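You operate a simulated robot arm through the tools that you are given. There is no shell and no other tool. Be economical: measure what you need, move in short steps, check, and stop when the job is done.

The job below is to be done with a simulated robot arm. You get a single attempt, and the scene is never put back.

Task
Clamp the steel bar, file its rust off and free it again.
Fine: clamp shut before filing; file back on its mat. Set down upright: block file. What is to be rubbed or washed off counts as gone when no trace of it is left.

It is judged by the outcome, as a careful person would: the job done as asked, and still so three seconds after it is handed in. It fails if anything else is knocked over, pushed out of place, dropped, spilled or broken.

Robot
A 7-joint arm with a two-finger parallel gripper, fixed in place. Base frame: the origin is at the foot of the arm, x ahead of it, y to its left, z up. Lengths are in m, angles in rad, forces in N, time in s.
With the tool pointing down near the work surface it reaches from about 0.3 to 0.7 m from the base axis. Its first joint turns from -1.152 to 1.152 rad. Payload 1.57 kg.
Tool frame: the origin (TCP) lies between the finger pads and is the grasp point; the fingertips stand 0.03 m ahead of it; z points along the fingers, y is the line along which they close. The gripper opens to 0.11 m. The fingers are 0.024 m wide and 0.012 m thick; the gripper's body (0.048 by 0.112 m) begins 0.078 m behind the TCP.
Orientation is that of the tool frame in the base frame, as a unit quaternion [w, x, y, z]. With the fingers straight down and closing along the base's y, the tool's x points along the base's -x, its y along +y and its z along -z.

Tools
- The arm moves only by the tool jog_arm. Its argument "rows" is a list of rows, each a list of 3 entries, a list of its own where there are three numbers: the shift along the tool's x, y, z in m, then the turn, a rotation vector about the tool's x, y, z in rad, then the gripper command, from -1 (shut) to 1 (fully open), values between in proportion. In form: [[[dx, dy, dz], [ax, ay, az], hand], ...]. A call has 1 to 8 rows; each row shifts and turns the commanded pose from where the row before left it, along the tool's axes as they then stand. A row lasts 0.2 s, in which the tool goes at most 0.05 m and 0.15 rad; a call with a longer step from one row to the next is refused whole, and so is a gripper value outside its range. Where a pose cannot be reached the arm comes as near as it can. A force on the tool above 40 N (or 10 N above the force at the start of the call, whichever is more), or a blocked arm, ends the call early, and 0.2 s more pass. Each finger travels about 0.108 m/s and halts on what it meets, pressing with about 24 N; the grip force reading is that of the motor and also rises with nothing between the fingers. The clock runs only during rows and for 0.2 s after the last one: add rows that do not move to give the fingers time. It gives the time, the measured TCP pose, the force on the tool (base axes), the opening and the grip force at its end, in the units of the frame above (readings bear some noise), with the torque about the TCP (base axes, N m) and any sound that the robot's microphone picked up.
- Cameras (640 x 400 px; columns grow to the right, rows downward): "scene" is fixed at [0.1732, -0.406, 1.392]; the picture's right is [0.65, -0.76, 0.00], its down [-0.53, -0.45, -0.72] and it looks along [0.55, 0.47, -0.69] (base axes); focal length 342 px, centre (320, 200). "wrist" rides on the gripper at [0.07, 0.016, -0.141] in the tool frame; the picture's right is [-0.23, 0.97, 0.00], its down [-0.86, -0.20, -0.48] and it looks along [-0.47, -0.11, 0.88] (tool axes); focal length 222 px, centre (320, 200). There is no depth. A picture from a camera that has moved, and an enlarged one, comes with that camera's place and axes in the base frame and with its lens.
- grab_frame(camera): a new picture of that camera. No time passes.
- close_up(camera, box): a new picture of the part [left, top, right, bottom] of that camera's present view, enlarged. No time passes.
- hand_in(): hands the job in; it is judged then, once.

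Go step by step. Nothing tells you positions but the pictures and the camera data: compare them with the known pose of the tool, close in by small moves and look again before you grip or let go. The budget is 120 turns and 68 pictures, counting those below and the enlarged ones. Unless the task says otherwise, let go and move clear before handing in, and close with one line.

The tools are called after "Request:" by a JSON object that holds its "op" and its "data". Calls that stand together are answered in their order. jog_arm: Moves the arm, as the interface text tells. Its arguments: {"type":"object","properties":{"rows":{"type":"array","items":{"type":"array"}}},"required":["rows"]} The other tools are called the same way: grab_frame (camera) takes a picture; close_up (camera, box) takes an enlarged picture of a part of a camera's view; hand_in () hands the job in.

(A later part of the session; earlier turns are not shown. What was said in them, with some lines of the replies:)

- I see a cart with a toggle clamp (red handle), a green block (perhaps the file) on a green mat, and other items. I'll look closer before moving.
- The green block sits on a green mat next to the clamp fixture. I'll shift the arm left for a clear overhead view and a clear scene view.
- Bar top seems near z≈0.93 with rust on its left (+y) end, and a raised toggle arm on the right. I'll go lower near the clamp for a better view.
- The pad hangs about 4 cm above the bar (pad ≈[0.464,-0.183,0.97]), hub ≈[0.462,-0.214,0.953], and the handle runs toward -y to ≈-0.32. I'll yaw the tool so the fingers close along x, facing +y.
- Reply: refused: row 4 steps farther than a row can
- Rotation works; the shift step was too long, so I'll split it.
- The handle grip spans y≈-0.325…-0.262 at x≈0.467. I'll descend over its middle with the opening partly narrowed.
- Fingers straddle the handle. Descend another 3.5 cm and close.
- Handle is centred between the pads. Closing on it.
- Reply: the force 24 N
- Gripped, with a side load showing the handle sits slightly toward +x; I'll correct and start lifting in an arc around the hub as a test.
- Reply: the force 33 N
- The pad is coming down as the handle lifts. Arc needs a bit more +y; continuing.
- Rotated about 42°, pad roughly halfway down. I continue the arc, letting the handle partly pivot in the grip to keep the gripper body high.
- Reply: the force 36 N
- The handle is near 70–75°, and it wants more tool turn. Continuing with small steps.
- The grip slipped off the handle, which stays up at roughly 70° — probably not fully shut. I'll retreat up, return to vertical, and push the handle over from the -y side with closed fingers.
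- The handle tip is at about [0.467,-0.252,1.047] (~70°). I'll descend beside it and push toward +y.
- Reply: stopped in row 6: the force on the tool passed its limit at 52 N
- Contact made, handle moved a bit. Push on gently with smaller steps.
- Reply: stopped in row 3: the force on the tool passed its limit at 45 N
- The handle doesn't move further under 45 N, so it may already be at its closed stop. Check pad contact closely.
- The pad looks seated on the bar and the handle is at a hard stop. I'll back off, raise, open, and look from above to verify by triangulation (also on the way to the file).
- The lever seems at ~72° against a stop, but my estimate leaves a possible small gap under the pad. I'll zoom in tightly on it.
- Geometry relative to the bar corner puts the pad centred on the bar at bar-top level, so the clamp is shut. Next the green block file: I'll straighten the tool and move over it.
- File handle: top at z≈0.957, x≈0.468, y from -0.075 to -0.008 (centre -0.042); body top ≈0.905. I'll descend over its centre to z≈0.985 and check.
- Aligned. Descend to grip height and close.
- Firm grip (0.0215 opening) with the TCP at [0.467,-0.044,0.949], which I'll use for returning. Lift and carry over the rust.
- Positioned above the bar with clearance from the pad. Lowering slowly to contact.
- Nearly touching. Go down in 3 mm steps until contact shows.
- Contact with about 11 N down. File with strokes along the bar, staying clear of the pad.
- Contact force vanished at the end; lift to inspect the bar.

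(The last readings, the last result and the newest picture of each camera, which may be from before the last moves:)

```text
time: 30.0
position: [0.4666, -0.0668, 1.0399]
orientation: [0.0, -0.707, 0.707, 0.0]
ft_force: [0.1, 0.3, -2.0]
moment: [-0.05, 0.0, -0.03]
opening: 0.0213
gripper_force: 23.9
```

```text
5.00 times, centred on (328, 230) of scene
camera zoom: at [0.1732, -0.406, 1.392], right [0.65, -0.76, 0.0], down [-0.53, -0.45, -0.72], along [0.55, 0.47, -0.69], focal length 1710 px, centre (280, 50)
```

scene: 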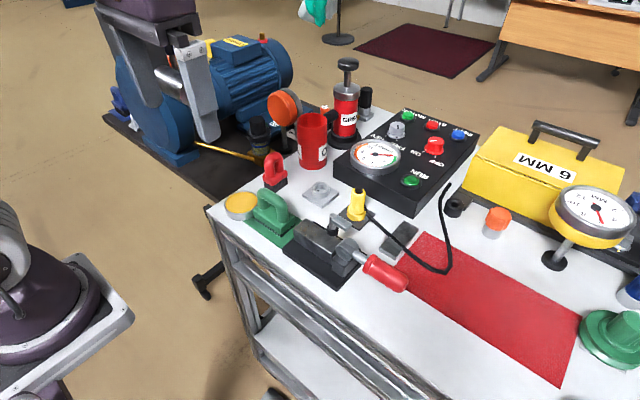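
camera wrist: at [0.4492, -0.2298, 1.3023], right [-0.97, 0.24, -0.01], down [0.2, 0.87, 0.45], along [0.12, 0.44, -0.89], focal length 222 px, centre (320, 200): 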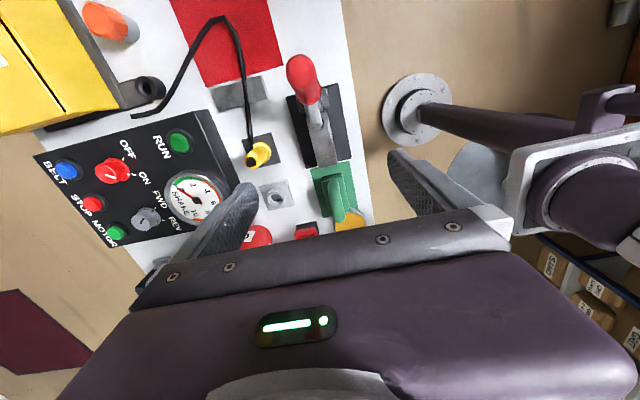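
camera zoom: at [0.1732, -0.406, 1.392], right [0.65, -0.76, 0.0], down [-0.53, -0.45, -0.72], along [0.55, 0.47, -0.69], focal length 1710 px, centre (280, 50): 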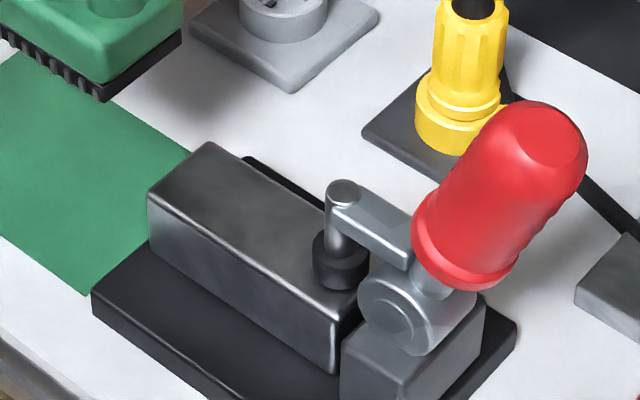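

The rust looks gone. Zoom in for any trace.

Request:
{"op": "close_up", "data": {"camera": "scene", "box": [290, 215, 338, 245]}}

Request:
{"op": "grab_frame", "data": {"camera": "wrist"}}

```text
13.33 times, centred on (314, 230) of scene
camera zoom: at [0.1732, -0.406, 1.392], right [0.65, -0.76, 0.0], down [-0.53, -0.45, -0.72], along [0.55, 0.47, -0.69], focal length 4560 px, centre (400, -200)
```

zoom: 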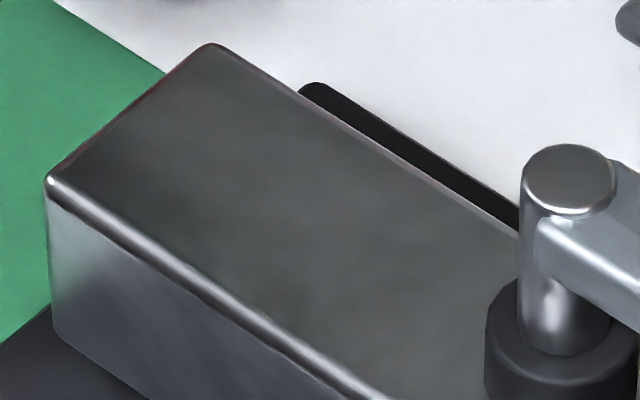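

```text
25 pictures are left
camera wrist: at [0.4496, -0.137, 1.1813], right [-0.97, 0.23, 0.0], down [0.2, 0.86, 0.48], along [0.11, 0.47, -0.88], focal length 222 px, centre (320, 200)
```

wrist: 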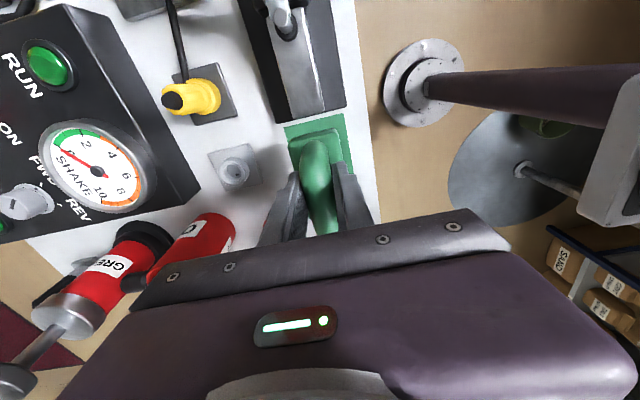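

Bar is clean. Return the file to its mat at the recorded spot.

Request:
{"op": "jog_arm", "data": {"rows": [[[-0.02, -0.001, 0], [0, 0, 0], -1], [[0, 0, 0.03], [0, 0, 0], -1], [[0, 0, 0.03], [0, 0, 0], -1], [[0, 0, 0.016], [0, 0, 0], -1], [[0, 0, 0], [0, 0, 0], -1]]}}

Request:
{"op": "close_up", "data": {"camera": "scene", "box": [216, 170, 344, 250]}}

```text
time: 31.2
position: [0.4707, -0.0453, 0.9604]
orientation: [0.001, 0.708, -0.707, 0.001]
ft_force: [-0.5, -0.7, -1.5]
moment: [0.0, -0.02, 0.01]
opening: 0.0215
gripper_force: 24.0
```

```text
5.00 times, centred on (280, 210) of scene
camera zoom: at [0.1732, -0.406, 1.392], right [0.65, -0.76, 0.0], down [-0.53, -0.45, -0.72], along [0.55, 0.47, -0.69], focal length 1710 px, centre (520, 150)
```

zoom: 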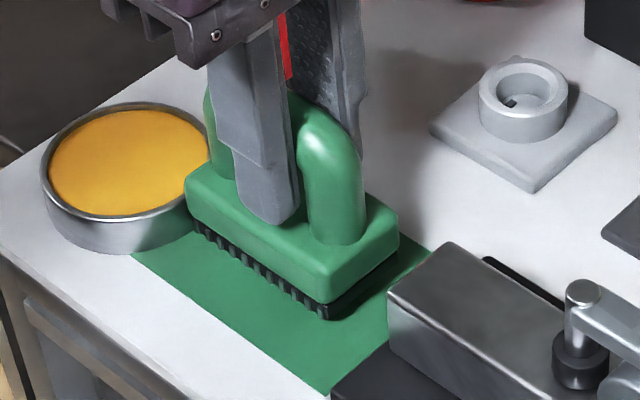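

About 1 cm above the mat. Trim x and lower to contact.

Request:
{"op": "jog_arm", "data": {"rows": [[[0, 0.003, 0.005], [0, 0, 0], -1], [[0, 0, 0.004], [0, 0, 0], -1], [[0, 0, 0.002], [0, 0, 0], -1]]}}

```text
time: 32.0
position: [0.4662, -0.047, 0.9517]
orientation: [-0.001, -0.707, 0.708, 0.0]
ft_force: [0.1, 1.0, -2.3]
moment: [-0.02, 0.0, -0.01]
opening: 0.0213
gripper_force: 23.3
```

Request:
{"op": "jog_arm", "data": {"rows": [[[0, 0, 0.002], [0, 0, 0], -1], [[0, 0, 0.002], [0, 0, 0], -1]]}}

Request:
{"op": "close_up", "data": {"camera": "scene", "box": [216, 170, 344, 250]}}

```text
time: 32.6
position: [0.4671, -0.0484, 0.9477]
orientation: [0.0, 0.707, -0.707, 0.001]
ft_force: [-4.1, -0.1, 25.0]
moment: [0.3, 0.03, -0.07]
opening: 0.0217
gripper_force: 24.9
```

```text
5.00 times, centred on (280, 210) of scene
camera zoom: at [0.1727, -0.406, 1.3921], right [0.65, -0.76, 0.0], down [-0.53, -0.45, -0.72], along [0.55, 0.47, -0.69], focal length 1710 px, centre (520, 150)
```

zoom: 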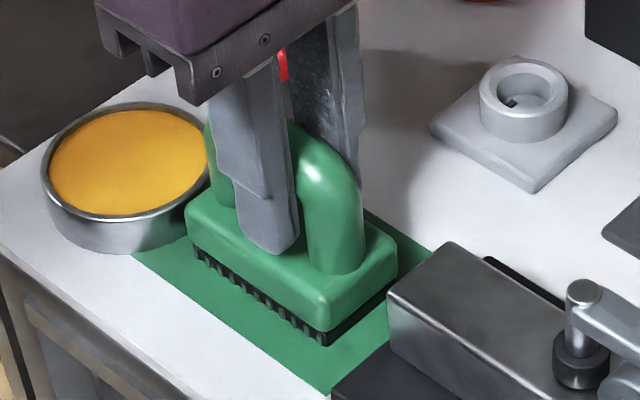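

The file is on the mat with too much press; ease up 2 mm, then open and rise.

Request:
{"op": "jog_arm", "data": {"rows": [[[0, 0, -0.002], [0, 0, 0], -1], [[0, 0, 0], [0, 0, 0], -0.3], [[0, 0, 0], [0, 0, 0], 0.2], [[0, 0, 0], [0, 0, 0], 0.2], [[0, 0, -0.04], [0, 0, 0], 0.2], [[0, 0, -0.05], [0, 0, 0], 0.2], [[0, 0, -0.05], [0, 0, 0], 0.2]]}}

Request:
{"op": "close_up", "data": {"camera": "scene", "box": [216, 170, 408, 290]}}

```text
time: 34.2
position: [0.4668, -0.0456, 1.0904]
orientation: [0.0, 0.707, -0.707, 0.001]
ft_force: [-0.4, -1.2, 0.5]
moment: [0.01, -0.01, 0.03]
opening: 0.066
gripper_force: 0.0
```

```text
3.33 times, centred on (312, 230) of scene
camera zoom: at [0.1732, -0.406, 1.392], right [0.65, -0.76, 0.0], down [-0.53, -0.45, -0.72], along [0.55, 0.47, -0.69], focal length 1140 px, centre (347, 100)
```

zoom: 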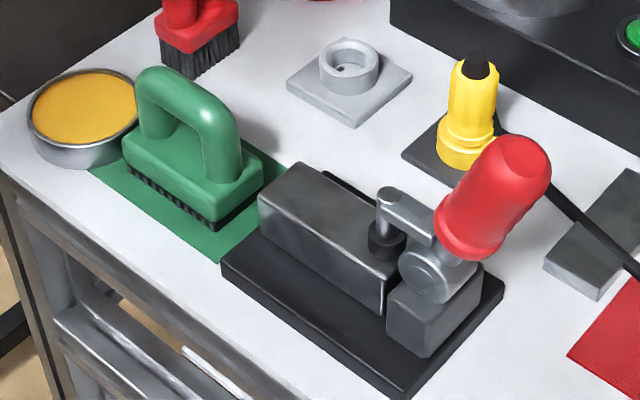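

The file is upright on its mat. Now open the clamp: close fingers, go to the +y side of the handle, and push it back toward -y and down.

Request:
{"op": "jog_arm", "data": {"rows": [[[0.04, -0.003, 0], [0, 0, 0], -0.5], [[0.04, 0, 0], [0, 0, 0], -1], [[0.04, 0, 0], [0, 0, 0], -1], [[0.028, 0, 0], [0, 0, 0], -1], [[0, 0, 0.02], [0, 0, 0], -1], [[0, 0, 0.022], [0, 0, 0], -1], [[0, 0, 0], [0, 0, 0], -1]]}}

Request:
{"op": "close_up", "data": {"camera": "scene", "box": [280, 180, 440, 280]}}

```text
time: 35.8
position: [0.4694, -0.1956, 1.0501]
orientation: [0.001, 0.707, -0.707, 0.001]
ft_force: [0.5, 0.0, -0.5]
moment: [-0.01, -0.03, 0.03]
opening: 0.0002
gripper_force: 21.0
```

```text
4.00 times, centred on (360, 230) of scene
camera zoom: at [0.1732, -0.406, 1.392], right [0.65, -0.76, 0.0], down [-0.53, -0.45, -0.72], along [0.55, 0.47, -0.69], focal length 1368 px, centre (160, 80)
```

zoom: 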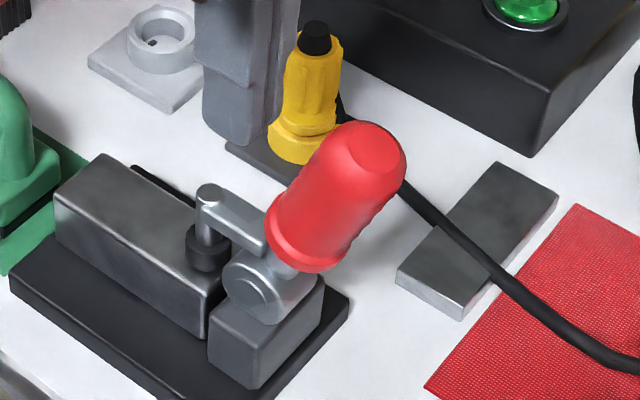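

Fingers are behind the handle. Push toward -y in small steps.

Request:
{"op": "jog_arm", "data": {"rows": [[[0.012, 0, 0], [0, 0, 0], -1], [[0.008, 0, 0], [0, 0, 0], -1], [[0.008, 0, 0], [0, 0, 0], -1], [[0.008, 0, 0], [0, 0, 0], -1], [[0.008, 0, 0.001], [0, 0, 0], -1]]}}

Request:
{"op": "close_up", "data": {"camera": "scene", "box": [280, 180, 440, 280]}}

```text
time: 37.0
position: [0.468, -0.2395, 1.0471]
orientation: [0.0, -0.707, 0.708, -0.001]
ft_force: [0.1, 1.5, 0.8]
moment: [0.01, -0.03, -0.01]
opening: 0.0
gripper_force: 21.3
```

```text
4.00 times, centred on (360, 230) of scene
camera zoom: at [0.1732, -0.4059, 1.392], right [0.65, -0.76, 0.0], down [-0.53, -0.45, -0.72], along [0.55, 0.47, -0.69], focal length 1368 px, centre (160, 80)
```

zoom: 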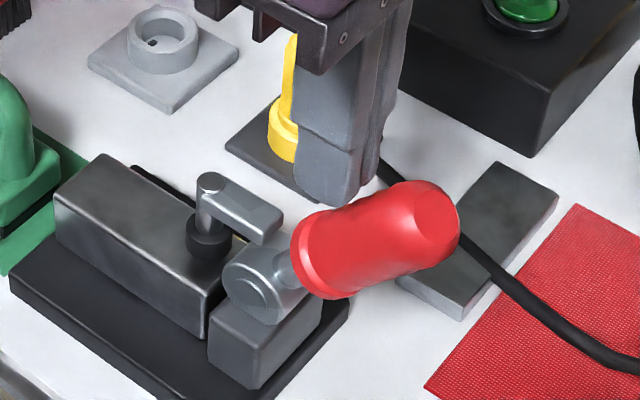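

It moves easily and the pad is lifting. Continue sweeping down to the open position.

Request:
{"op": "jog_arm", "data": {"rows": [[[0.01, 0, 0.003], [0, 0, 0], -1], [[0.01, 0, 0.007], [0, 0, 0], -1], [[0.009, 0, 0.009], [0, 0, 0], -1], [[0.008, 0, 0.01], [0, 0, 0], -1], [[0.006, 0, 0.01], [0, 0, 0], -1], [[0, 0, 0.004], [0, 0, 0], -1]]}}

Request:
{"op": "close_up", "data": {"camera": "scene", "box": [280, 180, 440, 280]}}

```text
time: 38.4
position: [0.4682, -0.2826, 1.0038]
orientation: [-0.001, -0.707, 0.707, 0.0]
ft_force: [1.3, -1.2, 1.3]
moment: [-0.18, -0.04, 0.01]
opening: 0.0
gripper_force: 21.5
```

```text
4.00 times, centred on (360, 230) of scene
camera zoom: at [0.1732, -0.406, 1.392], right [0.65, -0.76, 0.0], down [-0.53, -0.45, -0.72], along [0.55, 0.47, -0.69], focal length 1368 px, centre (160, 80)
```

zoom: 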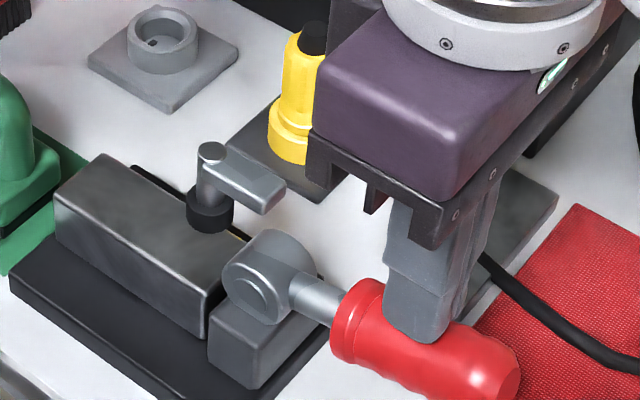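

Handle is nearly at its original position. Nudge a bit more until the stop is felt.

Request:
{"op": "jog_arm", "data": {"rows": [[[0.002, 0, 0.003], [0, 0, 0], -1], [[0, 0, 0.003], [0, 0, 0], -1], [[0, 0, 0.002], [0, 0, 0], -1]]}}

```text
time: 39.2
position: [0.4694, -0.2835, 0.9957]
orientation: [0.0, -0.707, 0.707, -0.001]
ft_force: [0.1, -0.7, 0.5]
moment: [0.0, 0.0, -0.02]
opening: 0.0002
gripper_force: 21.4
```

Request:
{"op": "jog_arm", "data": {"rows": [[[0.002, 0, 0.003], [0, 0, 0], -1], [[0, 0, 0.003], [0, 0, 0], -1], [[0, 0, 0.002], [0, 0, 0], -1]]}}

Request:
{"op": "close_up", "data": {"camera": "scene", "box": [280, 180, 440, 280]}}

```text
time: 40.0
position: [0.4702, -0.2876, 0.9874]
orientation: [0.0, 0.708, -0.706, 0.002]
ft_force: [-0.1, -1.3, 2.4]
moment: [0.03, -0.01, 0.01]
opening: 0.0
gripper_force: 21.4
```

```text
4.00 times, centred on (360, 230) of scene
camera zoom: at [0.1731, -0.406, 1.392], right [0.65, -0.76, 0.0], down [-0.53, -0.45, -0.72], along [0.55, 0.47, -0.69], focal length 1368 px, centre (160, 80)
```

zoom: 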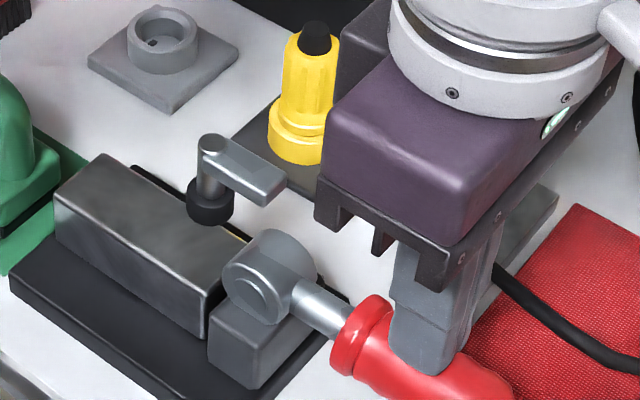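

The clamp is back at its open position. Rise clear and do a final check.

Request:
{"op": "jog_arm", "data": {"rows": [[[0, 0, -0.05], [0, 0, 0], -1], [[0, 0, -0.05], [0, 0, 0], 0], [[0.02, 0, -0.04], [0, 0, 0], 0], [[0.04, 0, 0], [0, 0, 0], 0], [[0, 0, 0], [0, 0, 0], 0]]}}

Request:
{"op": "grab_frame", "data": {"camera": "scene"}}

Request:
{"op": "close_up", "data": {"camera": "scene", "box": [290, 210, 370, 260]}}

```text
time: 41.2
position: [0.469, -0.3483, 1.1292]
orientation: [0.0, -0.707, 0.707, -0.001]
ft_force: [0.7, -1.2, 0.3]
moment: [0.01, -0.04, 0.0]
opening: 0.0547
gripper_force: 0.1
```

```text
17 pictures are left
```

scene: 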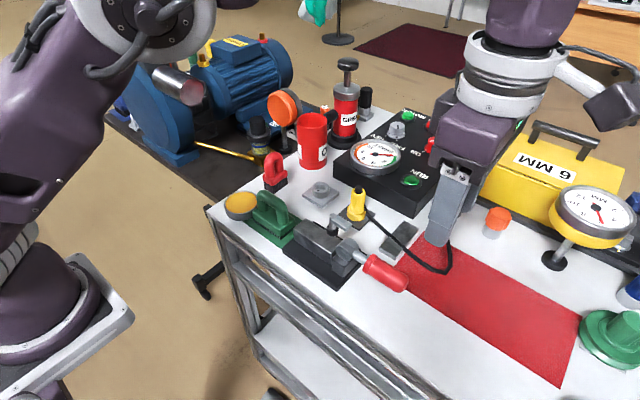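

```text
8.00 times, centred on (330, 235) of scene
camera zoom: at [0.1732, -0.406, 1.392], right [0.65, -0.76, 0.0], down [-0.53, -0.45, -0.72], along [0.55, 0.47, -0.69], focal length 2736 px, centre (240, -80)
```

zoom: 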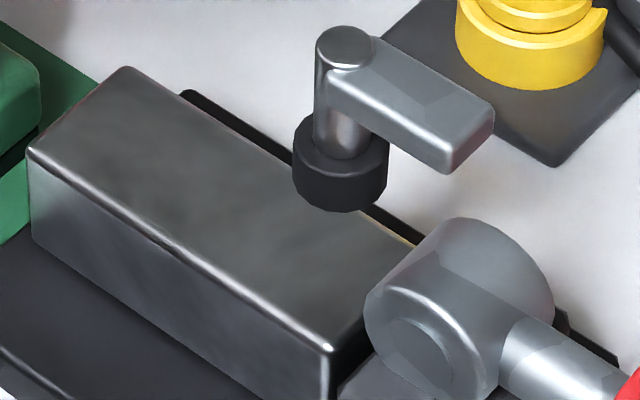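

The bar is clean (the faint yellow line on the far bevel is a reflection of the yellow tool), the clamp is open as it started, and the file is upright on its mat with the arm clear. Handing in.

Request:
{"op": "hand_in", "data": {}}

```text
The job is handed in.
```

The steel bar was clamped and filed until I could see no rust on it, then freed; the block file is back upright on its mat and the arm is clear. I judged the clamp shut because the handle would not move further at about 45 N and the pad looked seated on the bar. I had no direct side view of that contact.
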